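You operate a simulated robot arm through the tools that you are given. There is no shell and no other tool.

You are at the controls of a simulated robot arm. One attempt, no reset.

JOB
Join the box wall to its base in the mitre jig.
Fine: brush slip on the base edge, stand the wall on it, shut the mitre jaw with fingers clear, push the mitre peg into the peg hole. Stand the brush back. A coat counts when it lies all over at full strength: go over it till it gets no stronger.

The check looks at the end state, three seconds after you hand in, the way a careful person would. Anything else that was tipped, shoved, dropped, spilled or broken makes it a failure.

ROBOT AND FRAMES
A 7-joint arm with a four-finger gripper, fixed in place. Base frame: the origin is on the floor under the middle of its stand, x ahead of it, y to its left, z up. Lengths are in mm, angles in degrees, forces in N, time in s.
It reaches about 1223 mm from its shoulder. Its first joint turns from -69.0 to 172.0 degrees. Payload 3.67 kg.
The tool frame sits at the grasp point between the pads (the TCP): z along the fingers, y along the line on which they close. The tips reach 28 mm beyond it. The gripper opens to 112 mm; its body begins 73 mm behind the TCP.
Orientation is that of the tool frame in the base frame, as a unit quaternion [w, x, y, z]. With the fingers straight down and closing along the base's y, the tool's x points along the base's -x, its y along +y and its z along -z.

CONTROLS
- The arm moves only by the tool servo_tool. Its argument "moves" is a list of rows, each a list of 3 entries, a list of its own where there are three numbers: the shift along the tool's x, y, z in mm, then the turn, a rotation vector about the tool's x, y, z in rad, then the gripper command, from -1 (fully open) to 1 (shut), values between in proportion. In form: [[[tx, ty, tz], [wx, wy, wz], claw], ...]. A call has 1 to 20 rows; each row is the pose to reach, as a shift and turn from the pose commanded when the call began, along the tool's axes at that moment. Rows are played at 5 a second. More than 50 mm and 8.6 degrees between two rows, or a gripper value outside its range, and nothing of the call is played. A pose out of reach is approached as far as the arm can. The call stops where the force on the tool passes 40 N (or 10 N more than at its start, if that is more) or the arm is blocked; 0.2 s more then pass. The fingers move at their own pace (about 102.5 mm/s each) and stop on an object; they squeeze with about 39 N. The grip force told is the motor's: it shows also when the fingers shut on nothing. Time passes only in rows, and 0.2 s behind the last, so rows that repeat a pose let the fingers close. The reply holds the time, the measured pose of the TCP, the force on the tool along the base axes, the opening and the grip force, in the units named above and with some noise, with the torque about the TCP (base axes, N m) and any sound that the robot's microphone picked up.
- Cameras (640 x 400 px; columns grow to the right, rows downward): "scene" is fixed at [221.5, -651.6, 1432.1]; the picture's right is [0.39, -0.92, 0.00], its down [-0.54, -0.22, -0.81] and it looks along [0.75, 0.31, -0.58] (base axes); focal length 335 px, centre (320, 200). "wrist" rides on the gripper at [60, -18, -104] in the tool frame; the picture's right is [0.29, 0.96, 0.00], its down [-0.80, 0.24, -0.55] and it looks along [-0.53, 0.16, 0.83] (tool axes); focal length 234 px, centre (320, 200). There is no depth. A picture from a camera that has moved, and an enlarged one, comes with that camera's place and axes in the base frame and with its lens.
- snapshot(camera): a new picture of that camera. It takes no simulated time.
- move_column(by): slides the trunk up (or, below 0, down) by that many mm; the arm rides with it, the base frame stays. It gives what a move gives, with no picture.
- zoom(camera, box): a new picture of the part [left, top, right, bottom] of that camera's present view, enlarged. It takes no simulated time.
- finish_job(): hands the job in; it is judged then, once.

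Nothing tells you positions but the pictures and the camera data. Unless the task says otherwise, let go and move clear before handing in.

The tools are called after ">>>" as name(argument=value, ...) on one line, values as JSON. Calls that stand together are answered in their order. servo_tool: Moves the arm, as the interface text tells. Its arguments: {"type":"object","properties":{"moves":{"type":"array"}},"required":["moves"]} The other tools are called the same way: move_column (by) moves the trunk up or down; snapshot (camera) takes a picture; zoom (camera, box) takes an enlarged picture of a part of a camera's view; finish_job () hands the job in.

At the start:

```text
clock: 0.0
position: [636.7, -318.7, 1142.9]
tcp_rot: [0.0, 0.0, 1.0, -0.001]
wrist_force: [-0.5, -1.3, -1.0]
wrist_torque: [-0.01, 0.03, -0.03]
gripper_width: 112.0
grip_force: 0.0
trunk travel left (down, up): [-700.0, 140.0]
```

scene: 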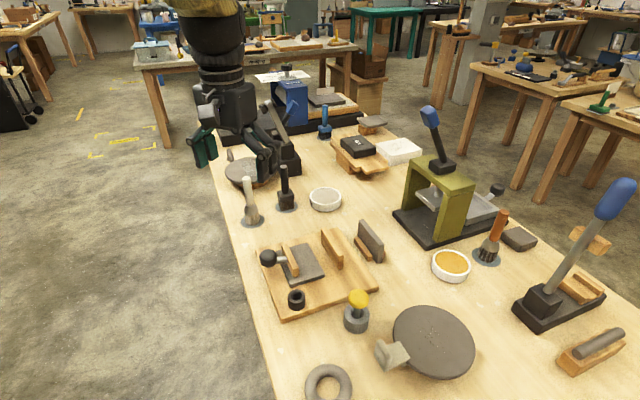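
wrist: 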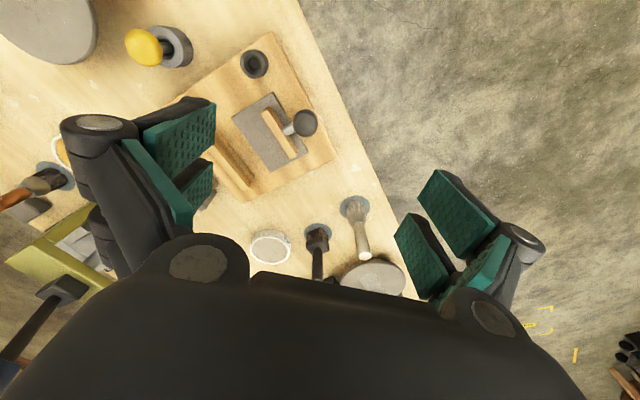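

I see a bench with a mitre jig (wooden board with grey base plate, a jaw with a dark knob, a peg hole ring), a wall standing in a rest, a yellow-knobbed peg, brushes and bowls. I'll look closer before moving.

>>> zoom(camera="scene", box=[220, 210, 420, 335])

>>> zoom(camera="scene", box=[210, 130, 370, 230])

>>> zoom(camera="scene", box=[390, 170, 550, 300])

>>> zoom(camera="wrist", box=[190, 20, 350, 220])

```text
3.20 times, centred on (320, 272) of scene
camera zoom: at [221.5, -651.6, 1432.1], right [0.39, -0.92, 0.0], down [-0.54, -0.22, -0.81], along [0.75, 0.31, -0.58], focal length 1072 px, centre (320, -32)
```

zoom: 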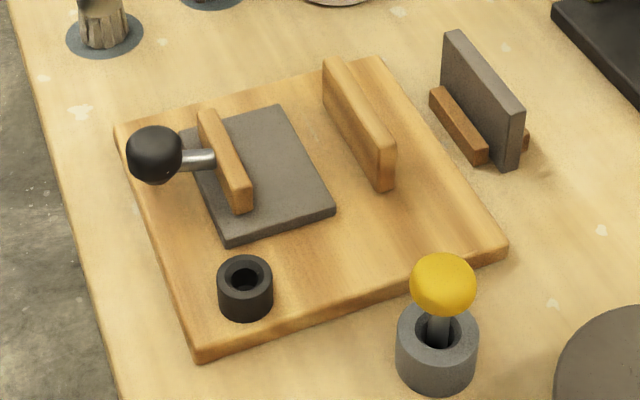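

```text
4.00 times, centred on (290, 180) of scene
camera zoom: at [221.5, -651.6, 1432.1], right [0.39, -0.92, 0.0], down [-0.54, -0.22, -0.81], along [0.75, 0.31, -0.58], focal length 1340 px, centre (440, 280)
```

zoom: 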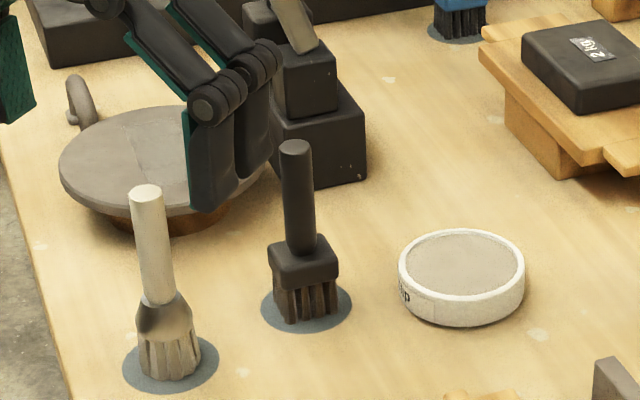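

```text
3.08 times, centred on (470, 235) of scene
camera zoom: at [221.5, -651.6, 1432.1], right [0.39, -0.92, 0.0], down [-0.54, -0.22, -0.81], along [0.75, 0.31, -0.58], focal length 1031 px, centre (-142, 92)
```

zoom: 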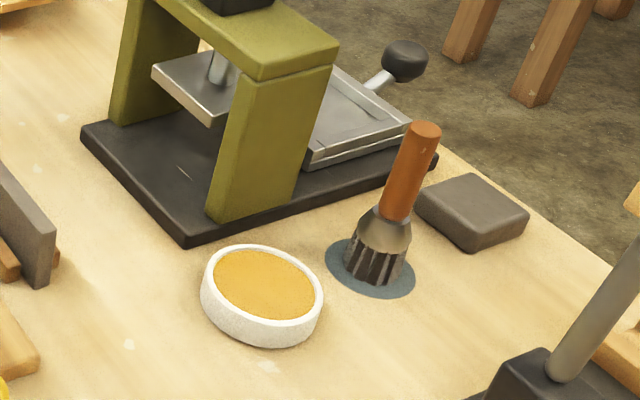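

```text
2.00 times, centred on (270, 120) of wrist
camera zoom: at [575.6, -336.0, 1246.7], right [-0.29, 0.96, 0.0], down [0.8, 0.24, 0.55], along [0.53, 0.16, -0.83], focal length 468 px, centre (420, 360)
```

zoom: 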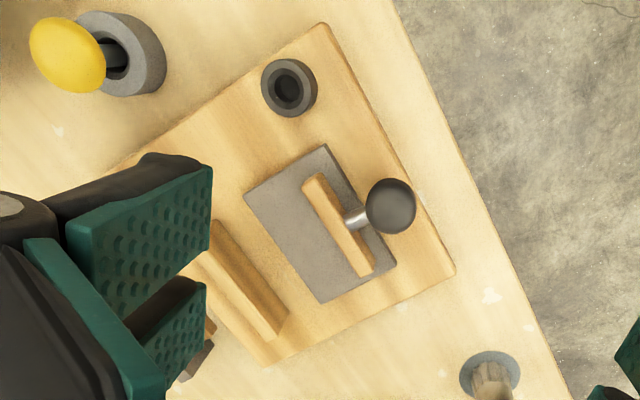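

The scene view gives a rough layout: jig near (650,-400), grey-filled bowl lettered "..IP" beyond it, brushes next to that. I'll zoom further on labels and on the background details before moving.

>>> zoom(camera="scene", box=[295, 175, 359, 215])

>>> zoom(camera="scene", box=[420, 235, 484, 295])

>>> zoom(camera="scene", box=[230, 150, 310, 230])

>>> zoom(camera="scene", box=[250, 40, 450, 170])

>>> zoom(camera="scene", box=[260, 270, 640, 400])

```text
10.00 times, centred on (327, 195) of scene
camera zoom: at [221.5, -651.6, 1432.1], right [0.39, -0.92, 0.0], down [-0.54, -0.22, -0.81], along [0.75, 0.31, -0.58], focal length 3351 px, centre (250, 250)
```

zoom: 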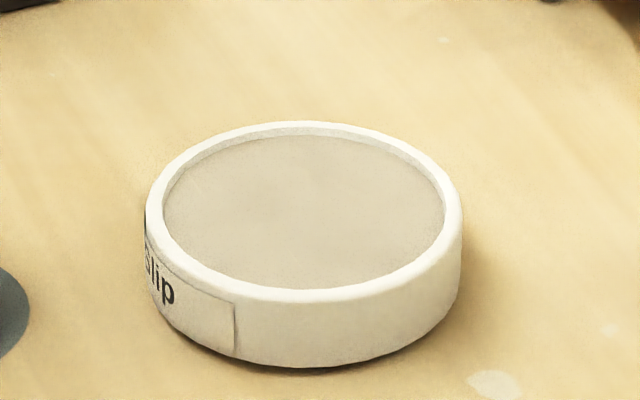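

```text
6.67 times, centred on (452, 265) of scene
camera zoom: at [221.5, -651.6, 1432.1], right [0.39, -0.92, 0.0], down [-0.54, -0.22, -0.81], along [0.75, 0.31, -0.58], focal length 2234 px, centre (-560, -233)
```

zoom: 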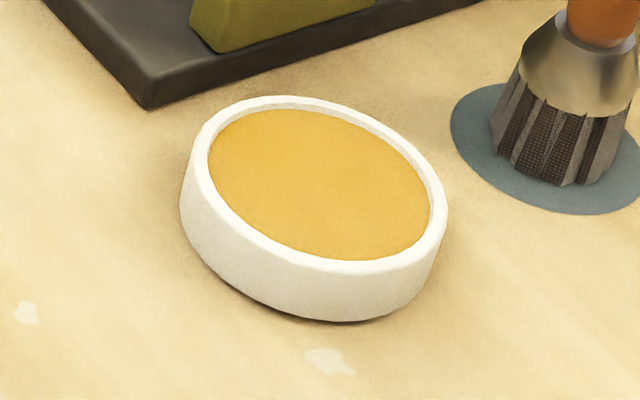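

```text
5.00 times, centred on (270, 190) of scene
camera zoom: at [221.5, -651.6, 1432.1], right [0.39, -0.92, 0.0], down [-0.54, -0.22, -0.81], along [0.75, 0.31, -0.58], focal length 1676 px, centre (570, 250)
```

zoom: 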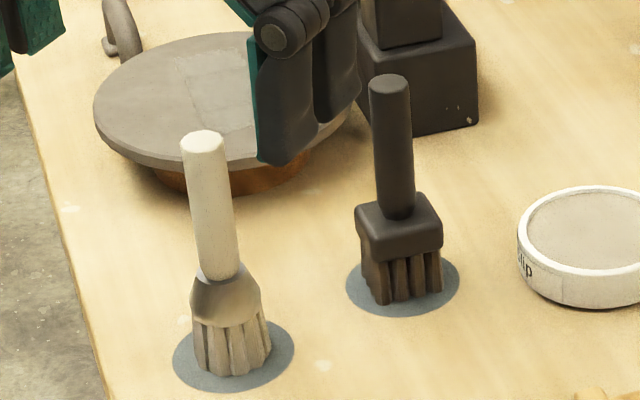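

```text
3.08 times, centred on (350, 105) of scene
camera zoom: at [221.5, -651.6, 1432.1], right [0.39, -0.92, 0.0], down [-0.54, -0.22, -0.81], along [0.75, 0.31, -0.58], focal length 1031 px, centre (228, 492)
```

zoom: 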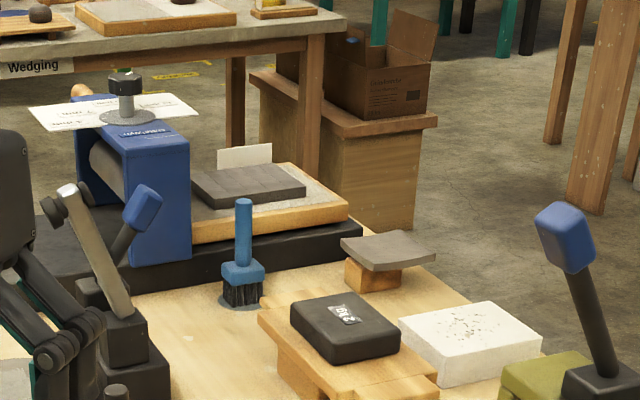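

```text
1.68 times, centred on (450, 335) of scene
camera zoom: at [221.5, -651.6, 1432.1], right [0.39, -0.92, 0.0], down [-0.54, -0.22, -0.81], along [0.75, 0.31, -0.58], focal length 564 px, centre (101, -27)
```

zoom: 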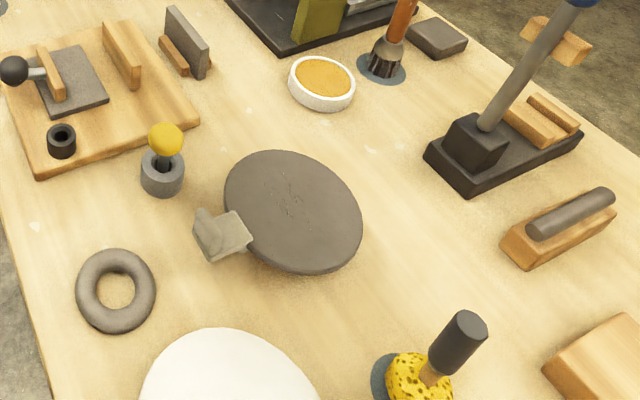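

The slip bowl is lettered; now I check which brush belongs to it and whether the paper carries notes.

>>> zoom(camera="scene", box=[235, 170, 267, 230])

>>> zoom(camera="scene", box=[268, 160, 308, 216])

>>> zoom(camera="scene", box=[250, 60, 320, 100])

>>> zoom(camera="scene", box=[310, 95, 345, 145])

>>> zoom(camera="scene", box=[470, 200, 520, 270])

>>> zoom(camera="scene", box=[250, 225, 340, 285])

```text
6.67 times, centred on (251, 200) of scene
camera zoom: at [221.5, -651.6, 1432.1], right [0.39, -0.92, 0.0], down [-0.54, -0.22, -0.81], along [0.75, 0.31, -0.58], focal length 2234 px, centre (780, 200)
```

zoom: 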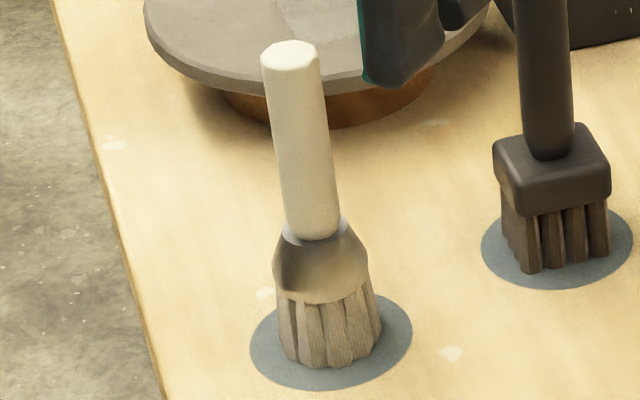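

```text
7.14 times, centred on (288, 188) of scene
camera zoom: at [221.5, -651.6, 1432.1], right [0.39, -0.92, 0.0], down [-0.54, -0.22, -0.81], along [0.75, 0.31, -0.58], focal length 2394 px, centre (549, 286)
```

zoom: 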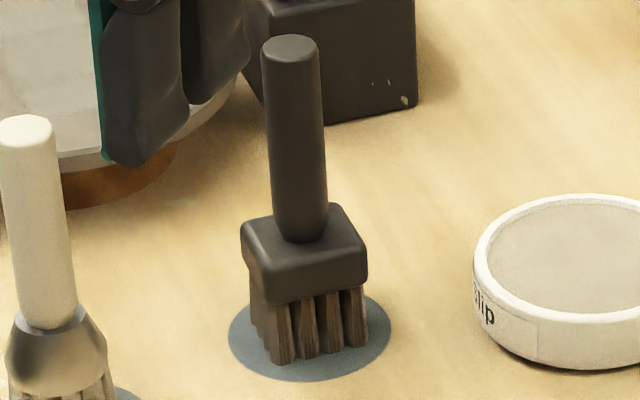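

```text
9.14 times, centred on (285, 80) of scene
camera zoom: at [221.5, -651.6, 1432.1], right [0.39, -0.92, 0.0], down [-0.54, -0.22, -0.81], along [0.75, 0.31, -0.58], focal length 3064 px, centre (640, 1297)
```

zoom: 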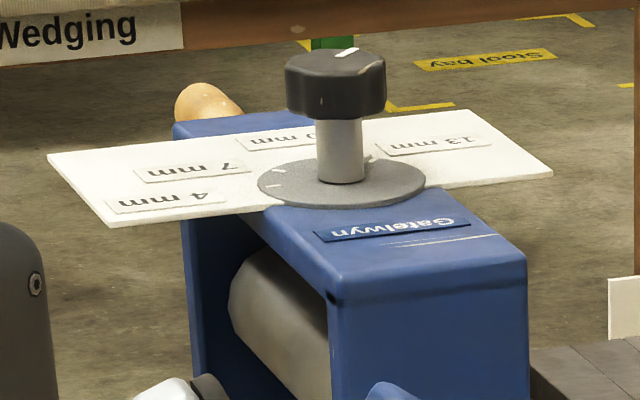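

```text
8.00 times, centred on (328, 120) of scene
camera zoom: at [221.5, -651.6, 1432.1], right [0.39, -0.92, 0.0], down [-0.54, -0.22, -0.81], along [0.75, 0.31, -0.58], focal length 2681 px, centre (260, 840)
```

zoom: 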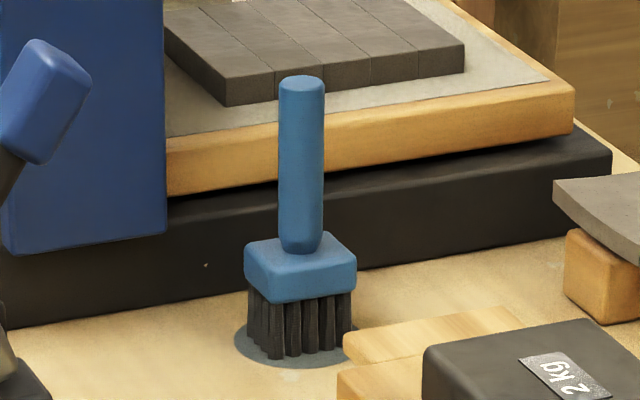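

```text
5.71 times, centred on (495, 235) of scene
camera zoom: at [221.5, -651.6, 1432.1], right [0.39, -0.92, 0.0], down [-0.54, -0.22, -0.81], along [0.75, 0.31, -0.58], focal length 1915 px, centre (-680, 0)
```

zoom: 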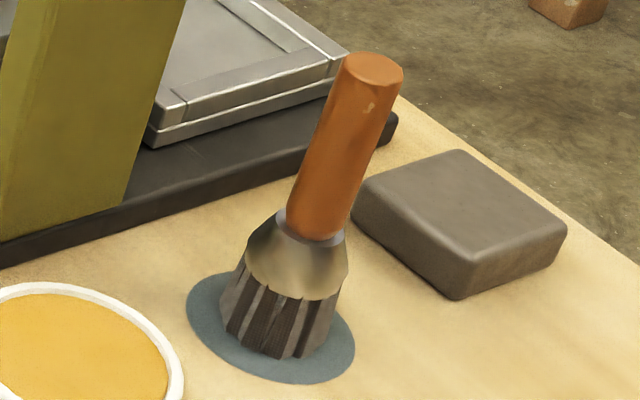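

```text
6.67 times, centred on (295, 255) of scene
camera zoom: at [221.5, -651.6, 1432.1], right [0.39, -0.92, 0.0], down [-0.54, -0.22, -0.81], along [0.75, 0.31, -0.58], focal length 2234 px, centre (487, -167)
```

zoom: 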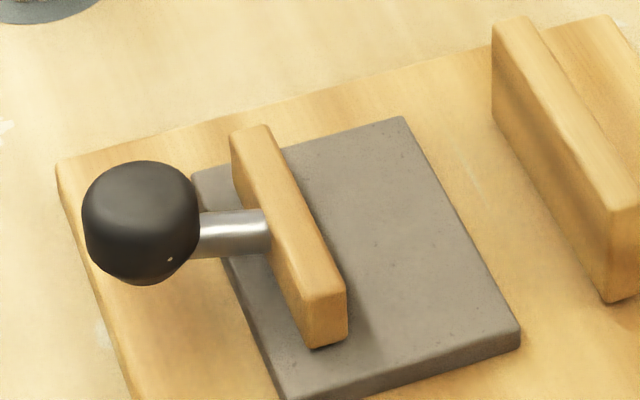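

The brushes carry no labels in this view, so I'll bring the wrist camera over the jig to see its geometry properly. Moving high above everything, fingers open.

>>> servo_tool(moves=[[[14, -37, 19], [0, 0, 0], -1], [[28, -74, 38], [0, 0, 0], -1], [[42, -111, 57], [0, 0, 0], -1], [[56, -148, 77], [0, 0, 0], -1], [[56, -148, 77], [0, 0, 0], -1]])

>>> snapshot(camera="wrist")

>>> snapshot(camera="scene")

```text
clock: 1.2
position: [579.4, -465.8, 1066.0]
tcp_rot: [0.0, -0.001, 1.0, 0.0]
wrist_force: [0.1, 1.3, -0.4]
wrist_torque: [-0.01, 0.02, -0.03]
gripper_width: 112.1
grip_force: 0.0
trunk travel left (down, up): [-700.0, 140.0]
```

```text
taken
camera wrist: at [518.4, -481.8, 1169.9], right [-0.29, 0.96, 0.0], down [0.8, 0.24, 0.55], along [0.53, 0.16, -0.83], focal length 234 px, centre (320, 200)
```

wrist: 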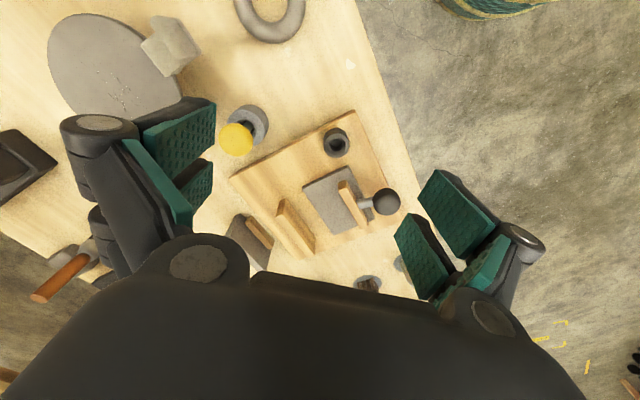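

```text
taken
```

scene: 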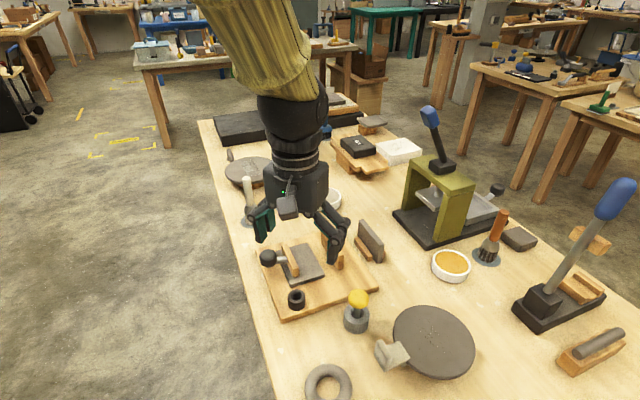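

The jig sits in the centre of the wrist view. I zoom in for detail and for triangulation.

>>> zoom(camera="wrist", box=[216, 95, 416, 220])

>>> zoom(camera="wrist", box=[280, 160, 408, 240])

>>> zoom(camera="wrist", box=[210, 180, 338, 280])

```text
3.20 times, centred on (316, 158) of wrist
camera zoom: at [518.4, -481.8, 1169.9], right [-0.29, 0.96, 0.0], down [0.8, 0.24, 0.55], along [0.53, 0.16, -0.83], focal length 749 px, centre (333, 336)
```

zoom: 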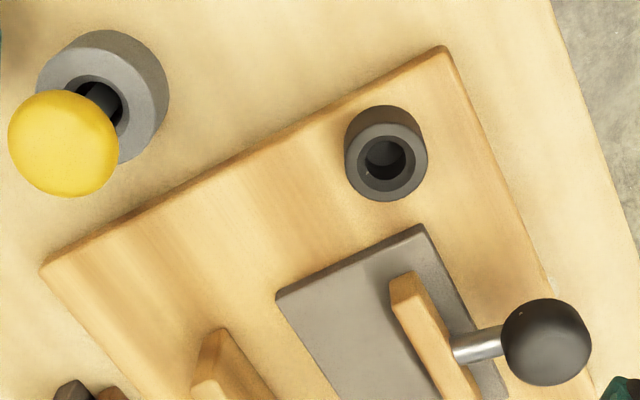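

```text
5.00 times, centred on (344, 200) of wrist
camera zoom: at [518.4, -481.8, 1169.9], right [-0.29, 0.96, 0.0], down [0.8, 0.24, 0.55], along [0.53, 0.16, -0.83], focal length 1171 px, centre (200, 200)
```

zoom: 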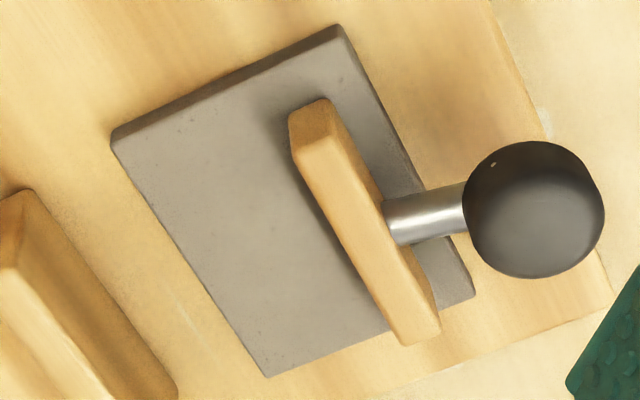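

```text
4.00 times, centred on (274, 230) of wrist
camera zoom: at [518.4, -481.8, 1169.9], right [-0.29, 0.96, 0.0], down [0.8, 0.24, 0.55], along [0.53, 0.16, -0.83], focal length 937 px, centre (504, 80)
```

zoom: 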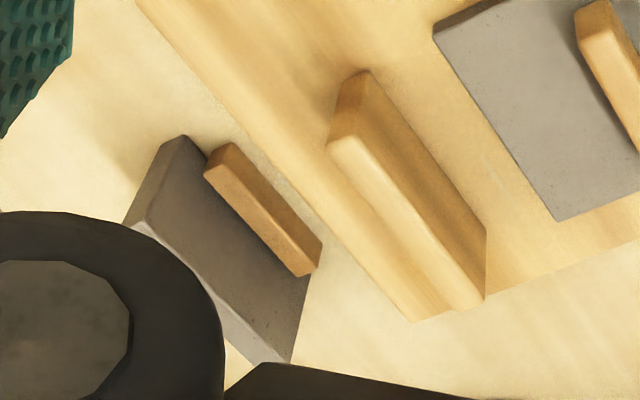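

Let me close the fingers once in free air to calibrate where the TCP and fingertips appear in the wrist picture.

>>> servo_tool(moves=[[[0, 0, 0], [0, 0, 0], 1], [[0, 0, 0], [0, 0, 0], 1], [[0, 0, 0], [0, 0, 0], 1], [[0, 0, 0], [0, 0, 0], 1]])

>>> snapshot(camera="wrist")

>>> zoom(camera="wrist", box=[240, 110, 400, 250])

```text
clock: 2.2
position: [578.5, -466.0, 1064.8]
tcp_rot: [0.001, 0.0, 1.0, 0.0]
wrist_force: [0.5, -0.8, 0.9]
wrist_torque: [0.0, 0.04, 0.03]
gripper_width: 0.1
grip_force: 35.6
trunk travel left (down, up): [-700.0, 140.0]
```

```text
taken
camera wrist: at [518.5, -482.5, 1169.7], right [-0.29, 0.96, 0.0], down [0.8, 0.24, 0.55], along [0.53, 0.16, -0.83], focal length 234 px, centre (320, 200)
```

wrist: 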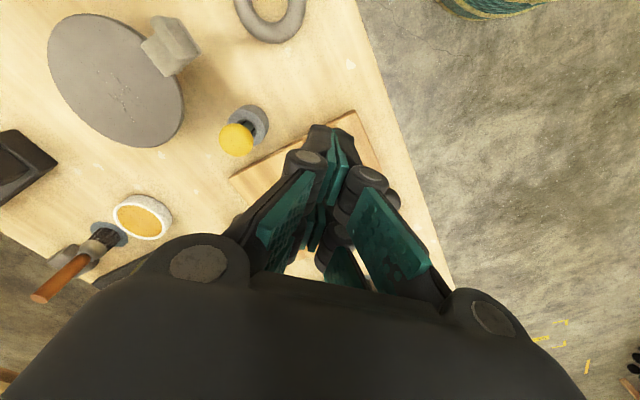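

```text
2.86 times, centred on (320, 180) of wrist
camera zoom: at [518.5, -482.5, 1169.7], right [-0.29, 0.96, 0.0], down [0.8, 0.24, 0.55], along [0.53, 0.16, -0.83], focal length 669 px, centre (320, 257)
```

zoom: 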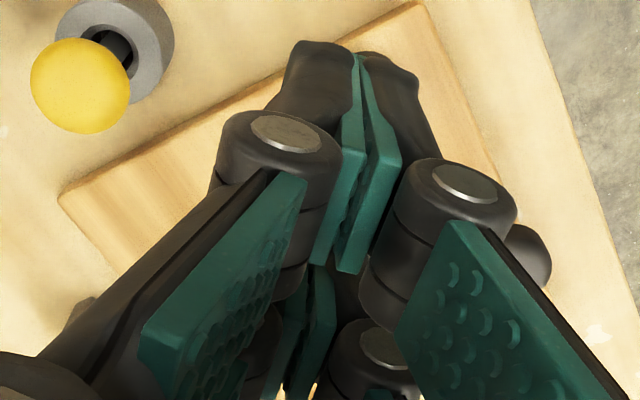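

Fingers are two pairs side by side. I'll open again and look closely at the pad geometry.

>>> servo_tool(moves=[[[0, 0, 0], [0, 0, 0], 0.5], [[0, 0, 0], [0, 0, 0], 0.5], [[0, 0, 0], [0, 0, 0], 0.5], [[0, 0, 0], [0, 0, 0], 0.5]])

>>> zoom(camera="wrist", box=[220, 100, 420, 260])

>>> zoom(camera="scene", box=[230, 160, 370, 260])

```text
clock: 3.2
position: [580.2, -464.9, 1064.4]
tcp_rot: [0.0, 0.0, 1.0, 0.0]
wrist_force: [0.5, 0.9, 0.8]
wrist_torque: [0.0, 0.0, 0.04]
gripper_width: 27.9
grip_force: 0.0
trunk travel left (down, up): [-700.0, 140.0]
```

```text
2.50 times, centred on (320, 180) of wrist
camera zoom: at [518.6, -482.6, 1169.6], right [-0.29, 0.96, 0.0], down [0.8, 0.24, 0.55], along [0.53, 0.16, -0.83], focal length 585 px, centre (320, 250)
```

zoom: 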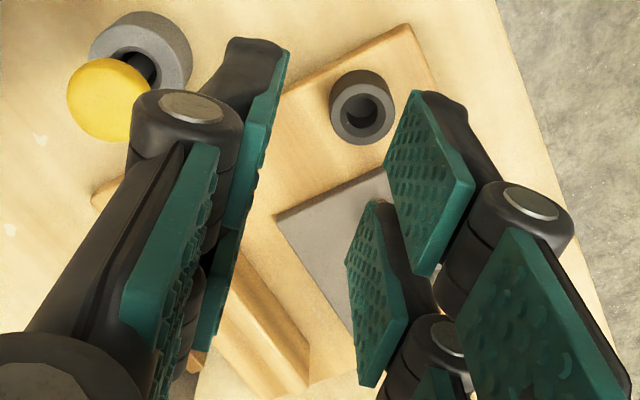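

```text
4.00 times, centred on (300, 210) of scene
camera zoom: at [221.5, -651.6, 1432.1], right [0.39, -0.92, 0.0], down [-0.54, -0.22, -0.81], along [0.75, 0.31, -0.58], focal length 1340 px, centre (400, 160)
```

zoom: 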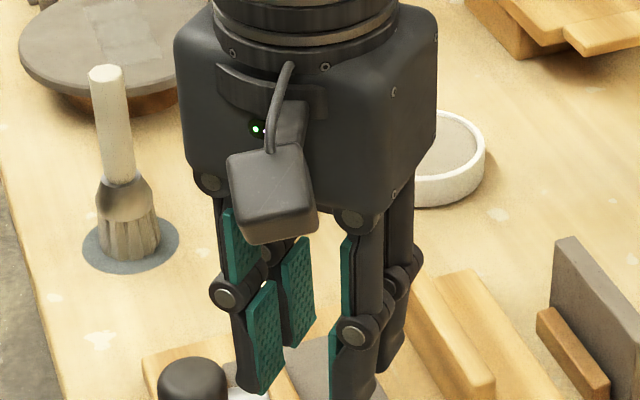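

The pads run x ±5..25 in the tool frame, calibration agrees. The board top is near z≈811, the plate's edge facing the fence near (768,-408). I'll go closer over that edge with fingers open.

>>> servo_tool(moves=[[[-24, 7, 29], [0, 0, 0], -1], [[-48, 14, 58], [0, 0, 0], -1], [[-72, 21, 87], [0, 0, 0], -1], [[-96, 29, 116], [0, 0, 0], -1], [[-120, 36, 145], [0, 0, 0], -1], [[-120, 36, 145], [0, 0, 0], -1]])

>>> snapshot(camera="wrist")

>>> zoom(camera="wrist", box=[200, 100, 440, 290])

```text
clock: 4.6
position: [700.7, -430.0, 918.2]
tcp_rot: [0.0, 0.0, 1.0, 0.0]
wrist_force: [0.1, 1.2, -0.6]
wrist_torque: [0.03, -0.04, 0.0]
gripper_width: 111.8
grip_force: 0.1
trunk travel left (down, up): [-700.0, 140.0]
```

```text
taken
camera wrist: at [639.2, -448.2, 1023.9], right [-0.29, 0.96, 0.0], down [0.8, 0.24, 0.56], along [0.53, 0.16, -0.83], focal length 234 px, centre (320, 200)
```

wrist: 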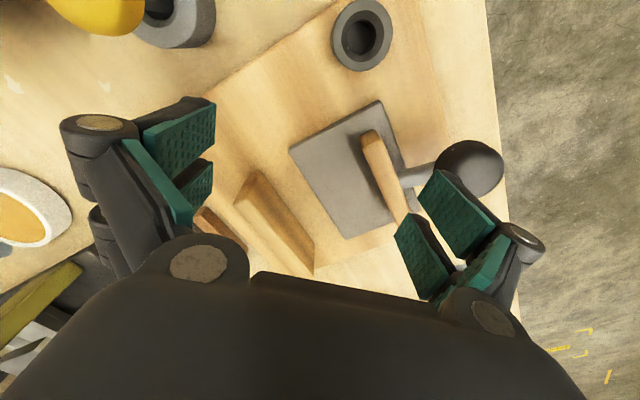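

```text
2.11 times, centred on (320, 195) of wrist
camera zoom: at [639.2, -448.2, 1023.9], right [-0.29, 0.96, 0.0], down [0.8, 0.24, 0.56], along [0.53, 0.16, -0.83], focal length 493 px, centre (320, 210)
```

zoom: 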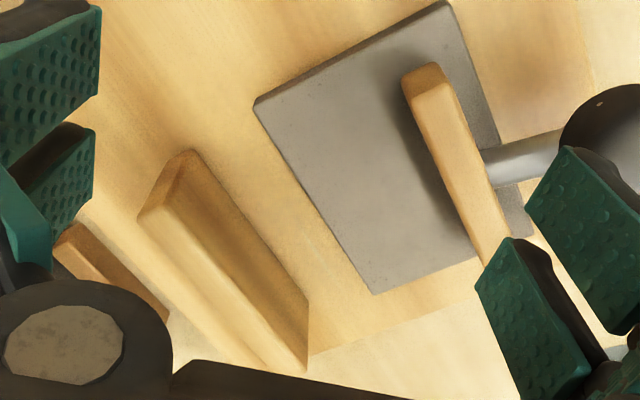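

The jaw bar hovers above the plate; the fence is some 35–40 mm past the plate's edge. Next I raise and look at the brushes and slip bowl up close.

>>> servo_tool(moves=[[[0, 0, -45], [0, 0, 0], -1], [[0, 0, -83], [0, 0, 0], -1], [[-30, 35, -83], [0, 0, 0], -1], [[-60, 70, -83], [0, 0, 0], -1], [[-90, 104, -83], [0, 0, 0], -1], [[-120, 135, -83], [0, 0, 0], -1], [[-136, 155, -83], [0, 0, 0], -1], [[-136, 155, -83], [0, 0, 0], -1]])

>>> snapshot(camera="wrist")

>>> zoom(camera="wrist", box=[220, 100, 430, 290])

```text
clock: 6.4
position: [837.6, -277.3, 1000.8]
tcp_rot: [0.001, 0.0, 1.0, 0.0]
wrist_force: [-0.1, -0.1, -0.8]
wrist_torque: [-0.04, 0.02, 0.01]
gripper_width: 112.1
grip_force: 0.1
trunk travel left (down, up): [-700.0, 140.0]
```

```text
taken
camera wrist: at [776.9, -294.0, 1106.1], right [-0.29, 0.96, 0.0], down [0.8, 0.24, 0.55], along [0.53, 0.16, -0.83], focal length 234 px, centre (320, 200)
```

wrist: 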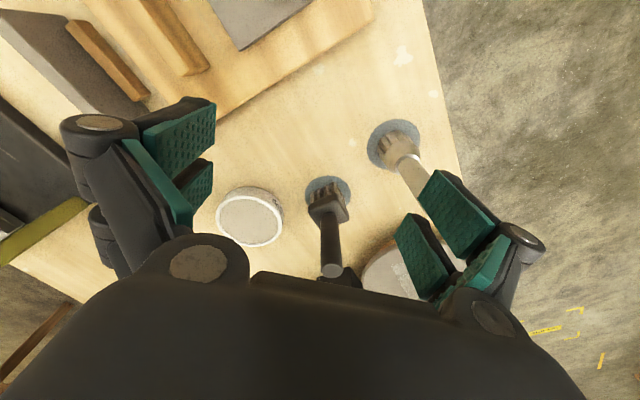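

```text
2.11 times, centred on (325, 195) of wrist
camera zoom: at [776.9, -294.0, 1106.1], right [-0.29, 0.96, 0.0], down [0.8, 0.24, 0.55], along [0.53, 0.16, -0.83], focal length 493 px, centre (310, 210)
```

zoom: 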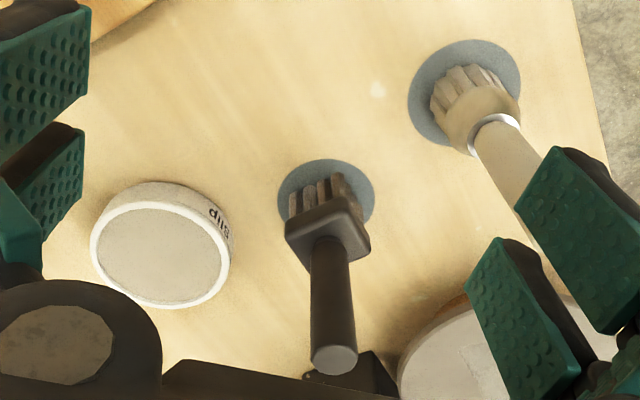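

No labels, but the two ferrule-type brushes (cream, orange) pair with the two bowls; the cream one with pale, slip-coloured bristles belongs to the slip. I'll first touch a clear spot of the table with closed fingertips to get its height.

>>> servo_tool(moves=[[[-31, -16, 0], [0, 0, 0], 1], [[-62, -33, 0], [0, 0, 0], 1], [[-62, -33, 40], [0, 0, 0], 1], [[-62, -33, 80], [0, 0, 0], 1], [[-62, -33, 120], [0, 0, 0], 1], [[-62, -33, 140], [0, 0, 0], 1], [[-62, -33, 140], [0, 0, 0], 1]])

>>> snapshot(camera="scene")

>>> snapshot(camera="wrist")

```text
clock: 8.0
position: [899.4, -309.7, 862.2]
tcp_rot: [0.0, 0.0, 1.0, 0.0]
wrist_force: [0.0, -0.4, 0.2]
wrist_torque: [-0.04, -0.01, 0.01]
gripper_width: 0.0
grip_force: 36.2
trunk travel left (down, up): [-700.0, 140.0]
```

```text
taken
```

scene: 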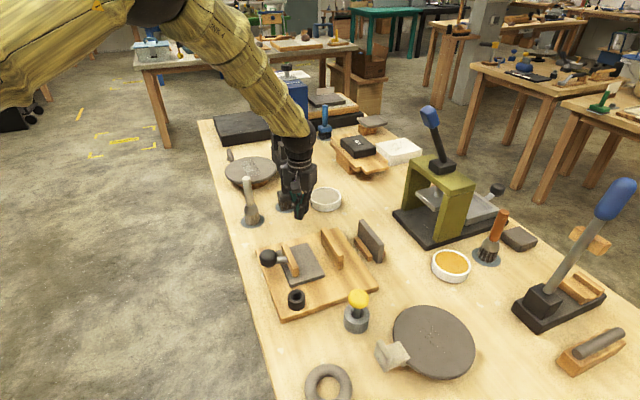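

```text
taken
camera wrist: at [838.6, -327.1, 967.4], right [-0.29, 0.96, 0.0], down [0.8, 0.24, 0.55], along [0.53, 0.16, -0.83], focal length 234 px, centre (320, 200)
```

wrist: 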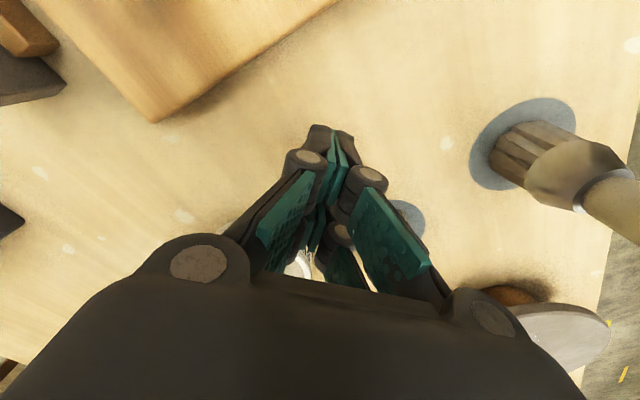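

The spot is clear all around. Descending slowly until contact.

>>> servo_tool(moves=[[[0, 0, 5], [0, 0, 0], 1], [[0, 0, 10], [0, 0, 0], 1], [[0, 0, 15], [0, 0, 0], 1], [[0, 0, 18], [0, 0, 0], 1], [[0, 0, 20], [0, 0, 0], 1], [[0, 0, 22], [0, 0, 0], 1], [[0, 0, 24], [0, 0, 0], 1], [[0, 0, 26], [0, 0, 0], 1], [[0, 0, 28], [0, 0, 0], 1], [[0, 0, 30], [0, 0, 0], 1], [[0, 0, 32], [0, 0, 0], 1], [[0, 0, 34], [0, 0, 0], 1], [[0, 0, 36], [0, 0, 0], 1], [[0, 0, 38], [0, 0, 0], 1], [[0, 0, 40], [0, 0, 0], 1], [[0, 0, 42], [0, 0, 0], 1], [[0, 0, 44], [0, 0, 0], 1], [[0, 0, 46], [0, 0, 0], 1]])

```text
clock: 11.7
position: [899.3, -308.6, 825.9]
tcp_rot: [0.004, 0.001, 1.0, 0.0]
wrist_force: [-11.2, -0.1, 22.2]
wrist_torque: [-0.01, 0.8, 0.0]
gripper_width: 0.1
grip_force: 36.2
trunk travel left (down, up): [-700.0, 140.0]
stopped in row 18: the force on the tool passed its limit at 43 N (the readings are from after the stop); the commanded pose is now the measured one
```

Table contact puts its top at about z≈797, and the arm is compliant (≈5 N/mm). Now I rise and move above the cream brush at about (855,-165).

>>> servo_tool(moves=[[[0, 0, -45], [0, 0.008, -0.002], 1], [[0, 0, -90], [0, 0.008, -0.002], 1], [[0, 0, -135], [0, 0.008, -0.002], -1], [[0, 0, -180], [0, 0.008, -0.002], -1], [[12, 40, -184], [0, 0.008, -0.002], -1], [[24, 80, -184], [0, 0.008, -0.002], -1], [[36, 120, -184], [0, 0.008, -0.002], -1], [[44, 144, -184], [0, 0.008, -0.002], -1], [[44, 144, -184], [0, 0.008, -0.002], -1]])

>>> snapshot(camera="wrist")

>>> zoom(camera="wrist", box=[240, 60, 400, 200])

>>> zoom(camera="scene", box=[200, 120, 340, 240])

```text
clock: 13.7
position: [858.2, -166.4, 1003.9]
tcp_rot: [-0.003, -0.001, 1.0, 0.0]
wrist_force: [0.5, 1.3, -0.3]
wrist_torque: [-0.02, 0.03, -0.05]
gripper_width: 111.7
grip_force: 0.2
trunk travel left (down, up): [-700.0, 140.0]
```

```text
taken
camera wrist: at [796.8, -184.4, 1108.8], right [-0.29, 0.96, 0.0], down [0.8, 0.24, 0.55], along [0.53, 0.16, -0.83], focal length 234 px, centre (320, 200)
```

wrist: 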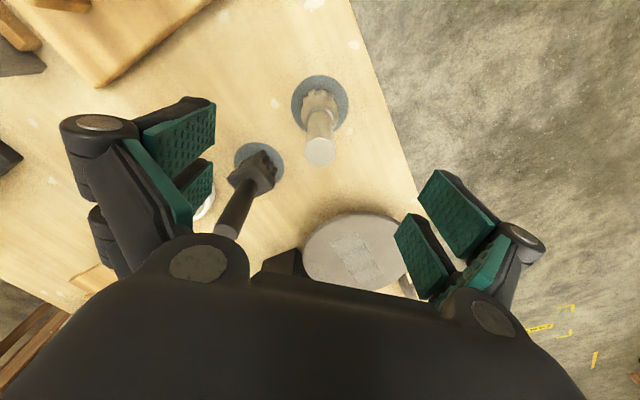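

```text
2.86 times, centred on (320, 130) of wrist
camera zoom: at [796.8, -184.4, 1108.8], right [-0.29, 0.96, 0.0], down [0.8, 0.24, 0.55], along [0.53, 0.16, -0.83], focal length 669 px, centre (320, 400)
```

zoom: 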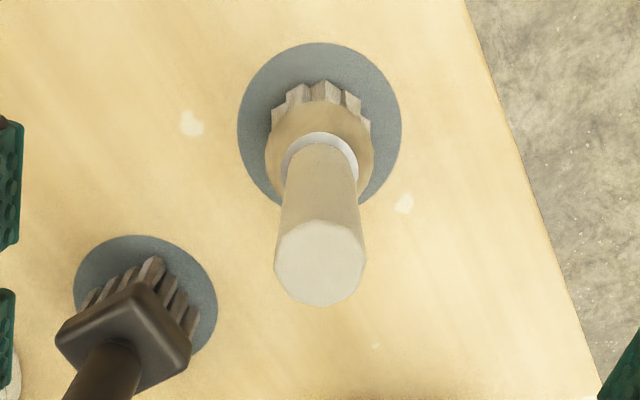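

```text
3.33 times, centred on (270, 180) of scene
camera zoom: at [221.5, -651.6, 1432.1], right [0.39, -0.92, 0.0], down [-0.54, -0.22, -0.81], along [0.75, 0.31, -0.58], focal length 1117 px, centre (487, 267)
```

zoom: 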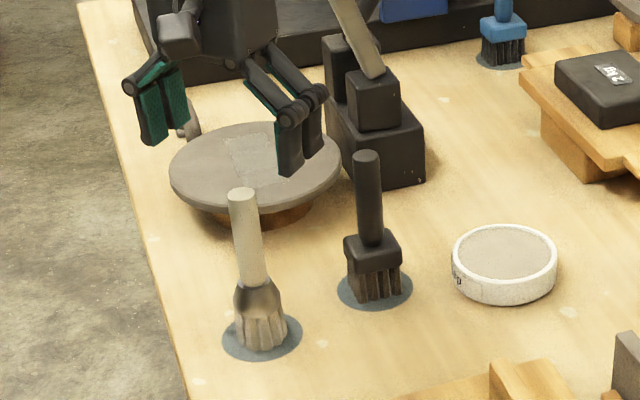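

The handle top centre is almost exactly under the TCP. Lowering open fingers around the handle to TCP z≈905.

>>> servo_tool(moves=[[[0, 0, 25], [0, 0, 0], -1], [[0, 0, 50], [0, 0, 0], -1], [[0, 0, 75], [0, 0, 0], -1], [[0, 0, 99], [0, 0, 0], -1], [[0, 0, 99], [0, 0, 0], -1]])

>>> snapshot(camera="wrist")

>>> zoom(camera="scene", box=[200, 140, 300, 240])

```text
clock: 14.9
position: [854.3, -164.0, 904.8]
tcp_rot: [-0.002, -0.002, 1.0, 0.0]
wrist_force: [0.2, 0.6, 1.0]
wrist_torque: [0.01, -0.01, -0.02]
gripper_width: 111.7
grip_force: 0.1
trunk travel left (down, up): [-700.0, 140.0]
```

```text
taken
camera wrist: at [794.4, -181.9, 1009.9], right [-0.29, 0.96, 0.0], down [0.8, 0.24, 0.55], along [0.53, 0.16, -0.83], focal length 234 px, centre (320, 200)
```

wrist: 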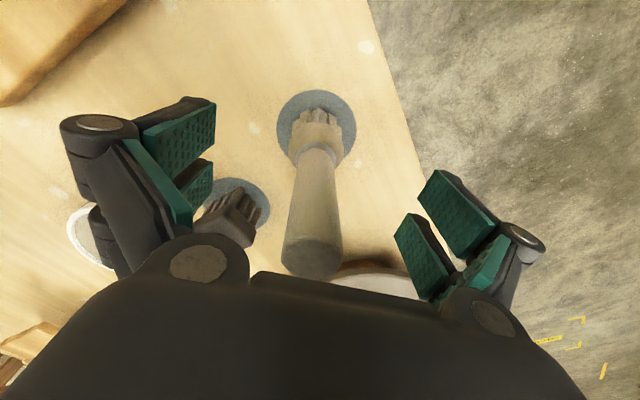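

```text
4.00 times, centred on (250, 190) of scene
camera zoom: at [221.5, -651.6, 1432.1], right [0.39, -0.92, 0.0], down [-0.54, -0.22, -0.81], along [0.75, 0.31, -0.58], focal length 1340 px, centre (600, 240)
```

zoom: 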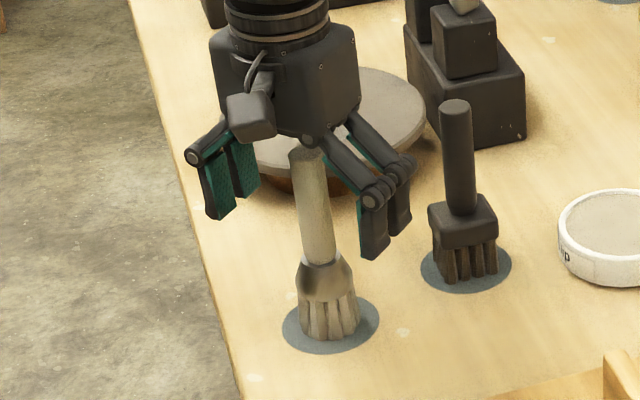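

Handle lies between the pads, off by about 2–3 mm. I centre and close.

>>> servo_tool(moves=[[[-2.5, -2, 0], [0, 0, 0], -1], [[-2.5, -2, 0], [0, 0, 0], -0.2], [[-2.5, -2, 0], [0, 0, 0], 0.4], [[-2.5, -2, 0], [0, 0, 0], 0.8], [[-2.5, -2, 0], [0, 0, 0], 1], [[-2.5, -2, 0], [0, 0, 0], 1], [[-2.5, -2, 0], [0, 0, 0], 1]])

>>> snapshot(camera="wrist")

>>> zoom(camera="scene", box=[200, 140, 300, 240])

```text
clock: 16.5
position: [856.9, -166.4, 904.3]
tcp_rot: [-0.002, -0.001, 1.0, 0.001]
wrist_force: [0.2, 0.8, 0.2]
wrist_torque: [0.02, 0.01, 0.0]
gripper_width: 20.8
grip_force: 39.0
trunk travel left (down, up): [-700.0, 140.0]
```

```text
taken
camera wrist: at [797.5, -183.8, 1009.7], right [-0.29, 0.96, 0.0], down [0.8, 0.24, 0.55], along [0.53, 0.16, -0.83], focal length 234 px, centre (320, 200)
```

wrist: 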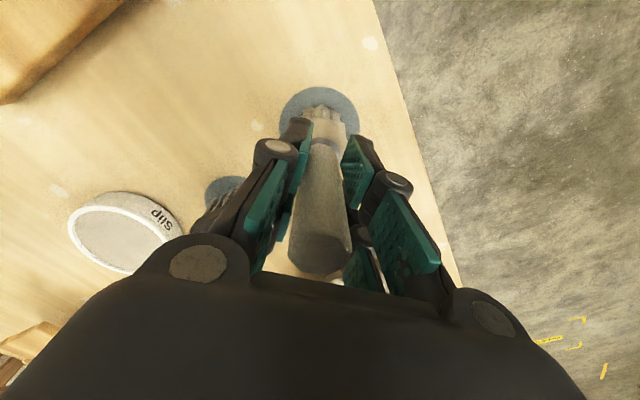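

```text
4.00 times, centred on (250, 190) of scene
camera zoom: at [221.5, -651.6, 1432.1], right [0.39, -0.92, 0.0], down [-0.54, -0.22, -0.81], along [0.75, 0.31, -0.58], focal length 1340 px, centre (600, 240)
```

zoom: 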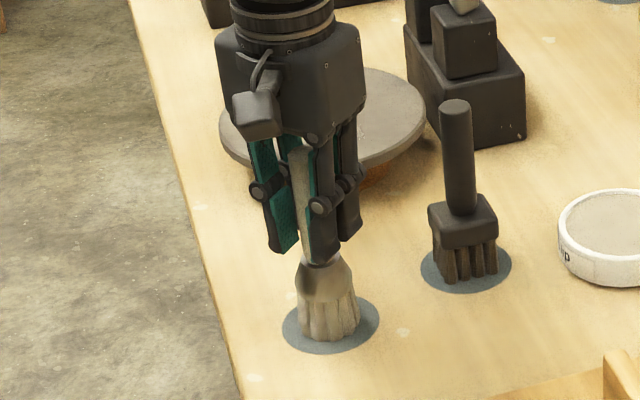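

The brush is gripped (20.8 mm, 39 N); its home TCP is about (856.9,-166.4,904.4). I lift it and go around the dark brush towards the slip bowl.

>>> servo_tool(moves=[[[0, 0, -10], [0, 0, 0], 1], [[0, 0, -35], [0, 0, 0], 1], [[0, 0, -65], [0, 0, 0], 1], [[-8, -45, -65], [0, 0, 0], 1], [[-16, -90, -65], [0, 0, 0], 1], [[-23, -134, -65], [0, 0, 0], 1], [[-60, -146, -65], [0, 0, 0], 1], [[-97, -155, -65], [0, 0, 0], 1], [[-125, -160, -65], [0, 0, 0], 1], [[-125, -160, -65], [0, 0, 0], 1], [[-125, -160, -65], [0, 0, 0], 1]])

>>> snapshot(camera="wrist")

>>> zoom(camera="scene", box=[220, 130, 380, 240])

```text
clock: 18.9
position: [985.1, -326.8, 968.0]
tcp_rot: [-0.003, 0.0, 1.0, 0.0]
wrist_force: [0.2, 0.2, -1.9]
wrist_torque: [0.01, 0.03, 0.01]
gripper_width: 20.6
grip_force: 39.0
trunk travel left (down, up): [-700.0, 140.0]
```

```text
taken
camera wrist: at [925.2, -345.1, 1073.1], right [-0.29, 0.96, 0.0], down [0.8, 0.24, 0.55], along [0.53, 0.16, -0.84], focal length 234 px, centre (320, 200)
```

wrist: 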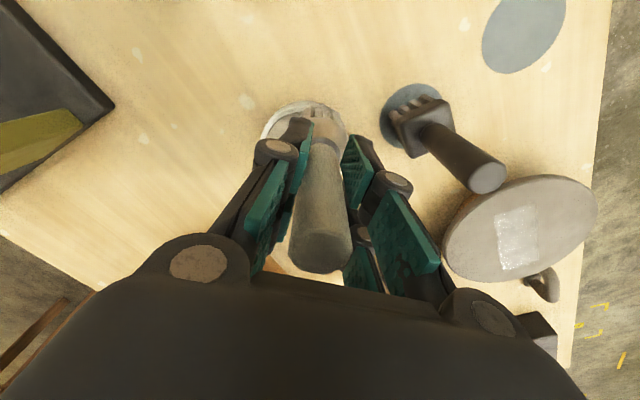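

```text
3.64 times, centred on (300, 185) of scene
camera zoom: at [221.5, -651.6, 1432.1], right [0.39, -0.92, 0.0], down [-0.54, -0.22, -0.81], along [0.75, 0.31, -0.58], focal length 1219 px, centre (393, 254)
```

zoom: 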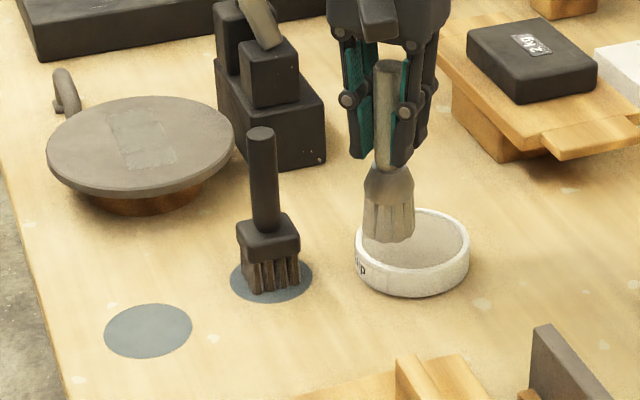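

The brush hangs near the bowl; the bowl centre is about (1018,-333) with rim near z≈825. I move over the centre and dip gently.

>>> servo_tool(moves=[[[-33, -6, 0], [0, 0, 0], 1], [[-33, -6, 20], [0, 0, 0], 1], [[-33, -6, 38], [0, 0, 0], 1], [[-33, -6, 44], [0, 0, 0], 1], [[-33, -6, 48], [0, 0, 0], 1], [[-33, -6, 52], [0, 0, 0], 1], [[-33, -6, 52], [0, 0, 0], 1]])

>>> zoom(camera="scene", box=[280, 150, 380, 230])

>>> snapshot(camera="wrist")

```text
clock: 20.2
position: [1020.5, -332.0, 931.0]
tcp_rot: [0.004, -0.001, 1.0, -0.001]
wrist_force: [-2.8, 1.3, 22.1]
wrist_torque: [0.13, 0.77, 0.0]
gripper_width: 20.8
grip_force: 38.9
trunk travel left (down, up): [-700.0, 140.0]
stopped in row 6: the force on the tool passed its limit at 42 N (the readings are from after the stop); the commanded pose is now the measured one
```

```text
5.00 times, centred on (330, 190) of scene
camera zoom: at [221.5, -651.6, 1432.1], right [0.39, -0.92, 0.0], down [-0.54, -0.22, -0.81], along [0.75, 0.31, -0.58], focal length 1676 px, centre (270, 250)
```

zoom: 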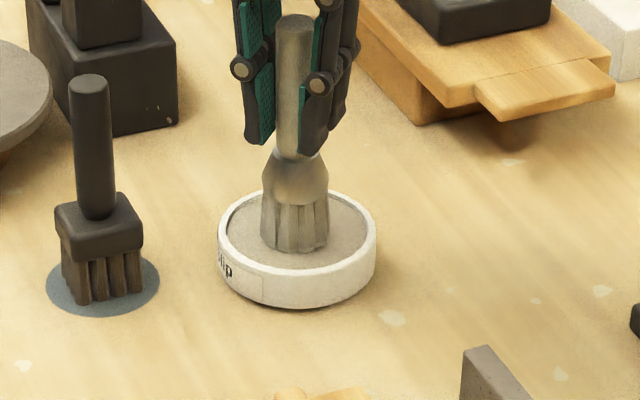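

```text
taken
camera wrist: at [959.2, -349.9, 1035.9], right [-0.29, 0.96, 0.0], down [0.79, 0.24, 0.56], along [0.54, 0.16, -0.83], focal length 234 px, centre (320, 200)
```

wrist: 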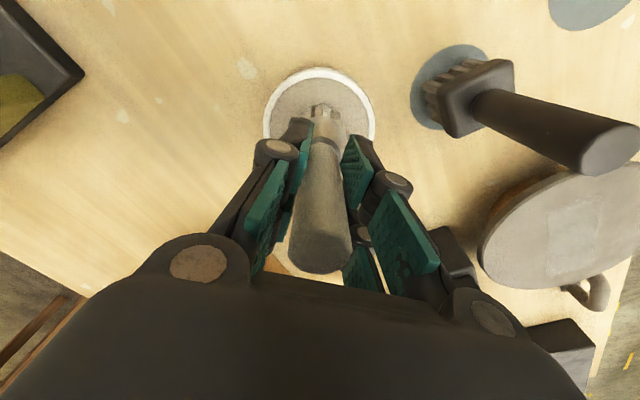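

The brush met the slip surface at TCP z≈931 (bristle tip ≈825). I lift straight up and look whether the bristles took up slip.

>>> servo_tool(moves=[[[0, 0, -8], [0, 0, 0], 1], [[0, 0, -20], [0, 0, 0], 1], [[0, 0, -40], [0, 0, 0], 1], [[0, 0, -40], [0, 0, 0], 1]])

>>> zoom(camera="scene", box=[290, 150, 370, 220])

>>> snapshot(camera="wrist")

```text
clock: 21.2
position: [1020.3, -333.3, 965.6]
tcp_rot: [0.001, -0.001, 1.0, 0.0]
wrist_force: [-0.6, 0.9, -1.1]
wrist_torque: [-0.01, 0.02, 0.03]
gripper_width: 20.6
grip_force: 39.2
trunk travel left (down, up): [-700.0, 140.0]
```

```text
5.71 times, centred on (330, 185) of scene
camera zoom: at [221.5, -651.6, 1432.1], right [0.39, -0.92, 0.0], down [-0.54, -0.22, -0.81], along [0.75, 0.31, -0.58], focal length 1915 px, centre (263, 286)
```

zoom: 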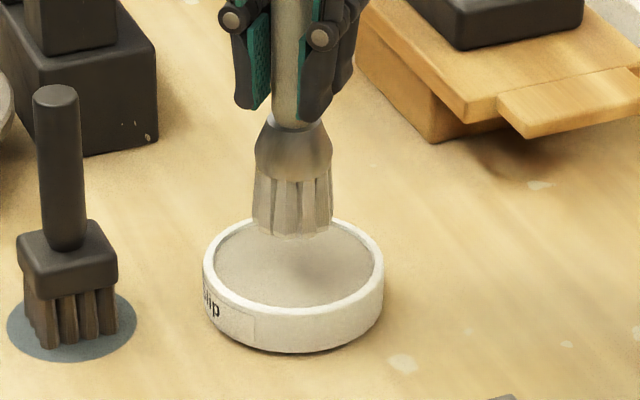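

```text
taken
camera wrist: at [959.2, -351.1, 1070.1], right [-0.29, 0.96, 0.0], down [0.8, 0.24, 0.56], along [0.53, 0.16, -0.83], focal length 234 px, centre (320, 200)
```

wrist: 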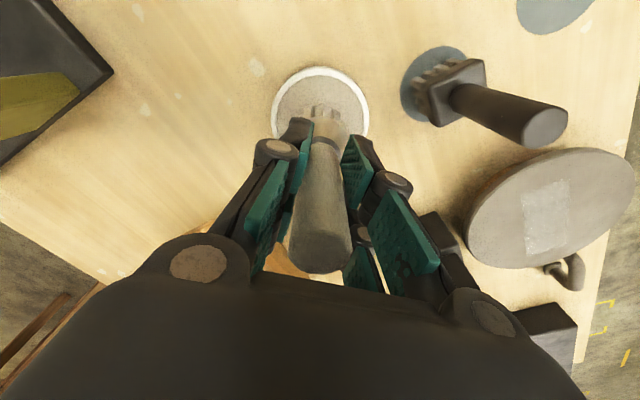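

The bristles now carry grey slip. I raise a bit and carry the brush over to above the plate's fence-side edge at about (761,-403).

>>> servo_tool(moves=[[[0, 0, -30], [0, 0, 0], 1], [[43, -12, -30], [0, 0, 0], 1], [[86, -23, -30], [0, 0, 0], 1], [[129, -35, -30], [0, 0, 0], 1], [[172, -47, -30], [0, 0, 0], 1], [[215, -58, -30], [0, 0, 0], 1], [[259, -70, -30], [0, 0, 0], 1], [[259, -70, -30], [0, 0, 0], 1], [[259, -70, -30], [0, 0, 0], 1]])

>>> snapshot(camera="wrist")

>>> zoom(camera="scene", box=[240, 190, 400, 310])

```text
clock: 23.2
position: [761.1, -404.6, 998.1]
tcp_rot: [0.002, -0.001, 1.0, 0.0]
wrist_force: [0.6, 0.0, -1.2]
wrist_torque: [-0.02, -0.02, -0.01]
gripper_width: 20.7
grip_force: 38.5
trunk travel left (down, up): [-700.0, 140.0]
```

```text
taken
camera wrist: at [700.5, -421.8, 1102.6], right [-0.29, 0.96, 0.0], down [0.79, 0.24, 0.56], along [0.53, 0.16, -0.83], focal length 234 px, centre (320, 200)
```

wrist: 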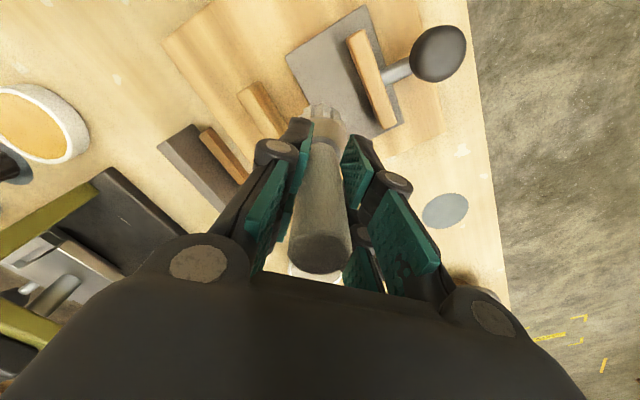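

```text
3.33 times, centred on (320, 250) of scene
camera zoom: at [221.5, -651.6, 1432.1], right [0.39, -0.92, 0.0], down [-0.54, -0.22, -0.81], along [0.75, 0.31, -0.58], focal length 1117 px, centre (320, 33)
```

zoom: 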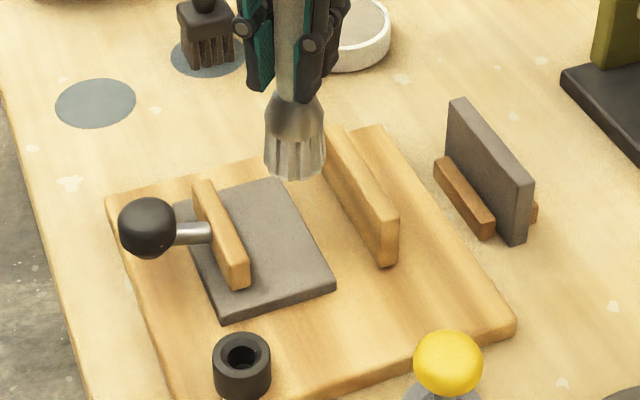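

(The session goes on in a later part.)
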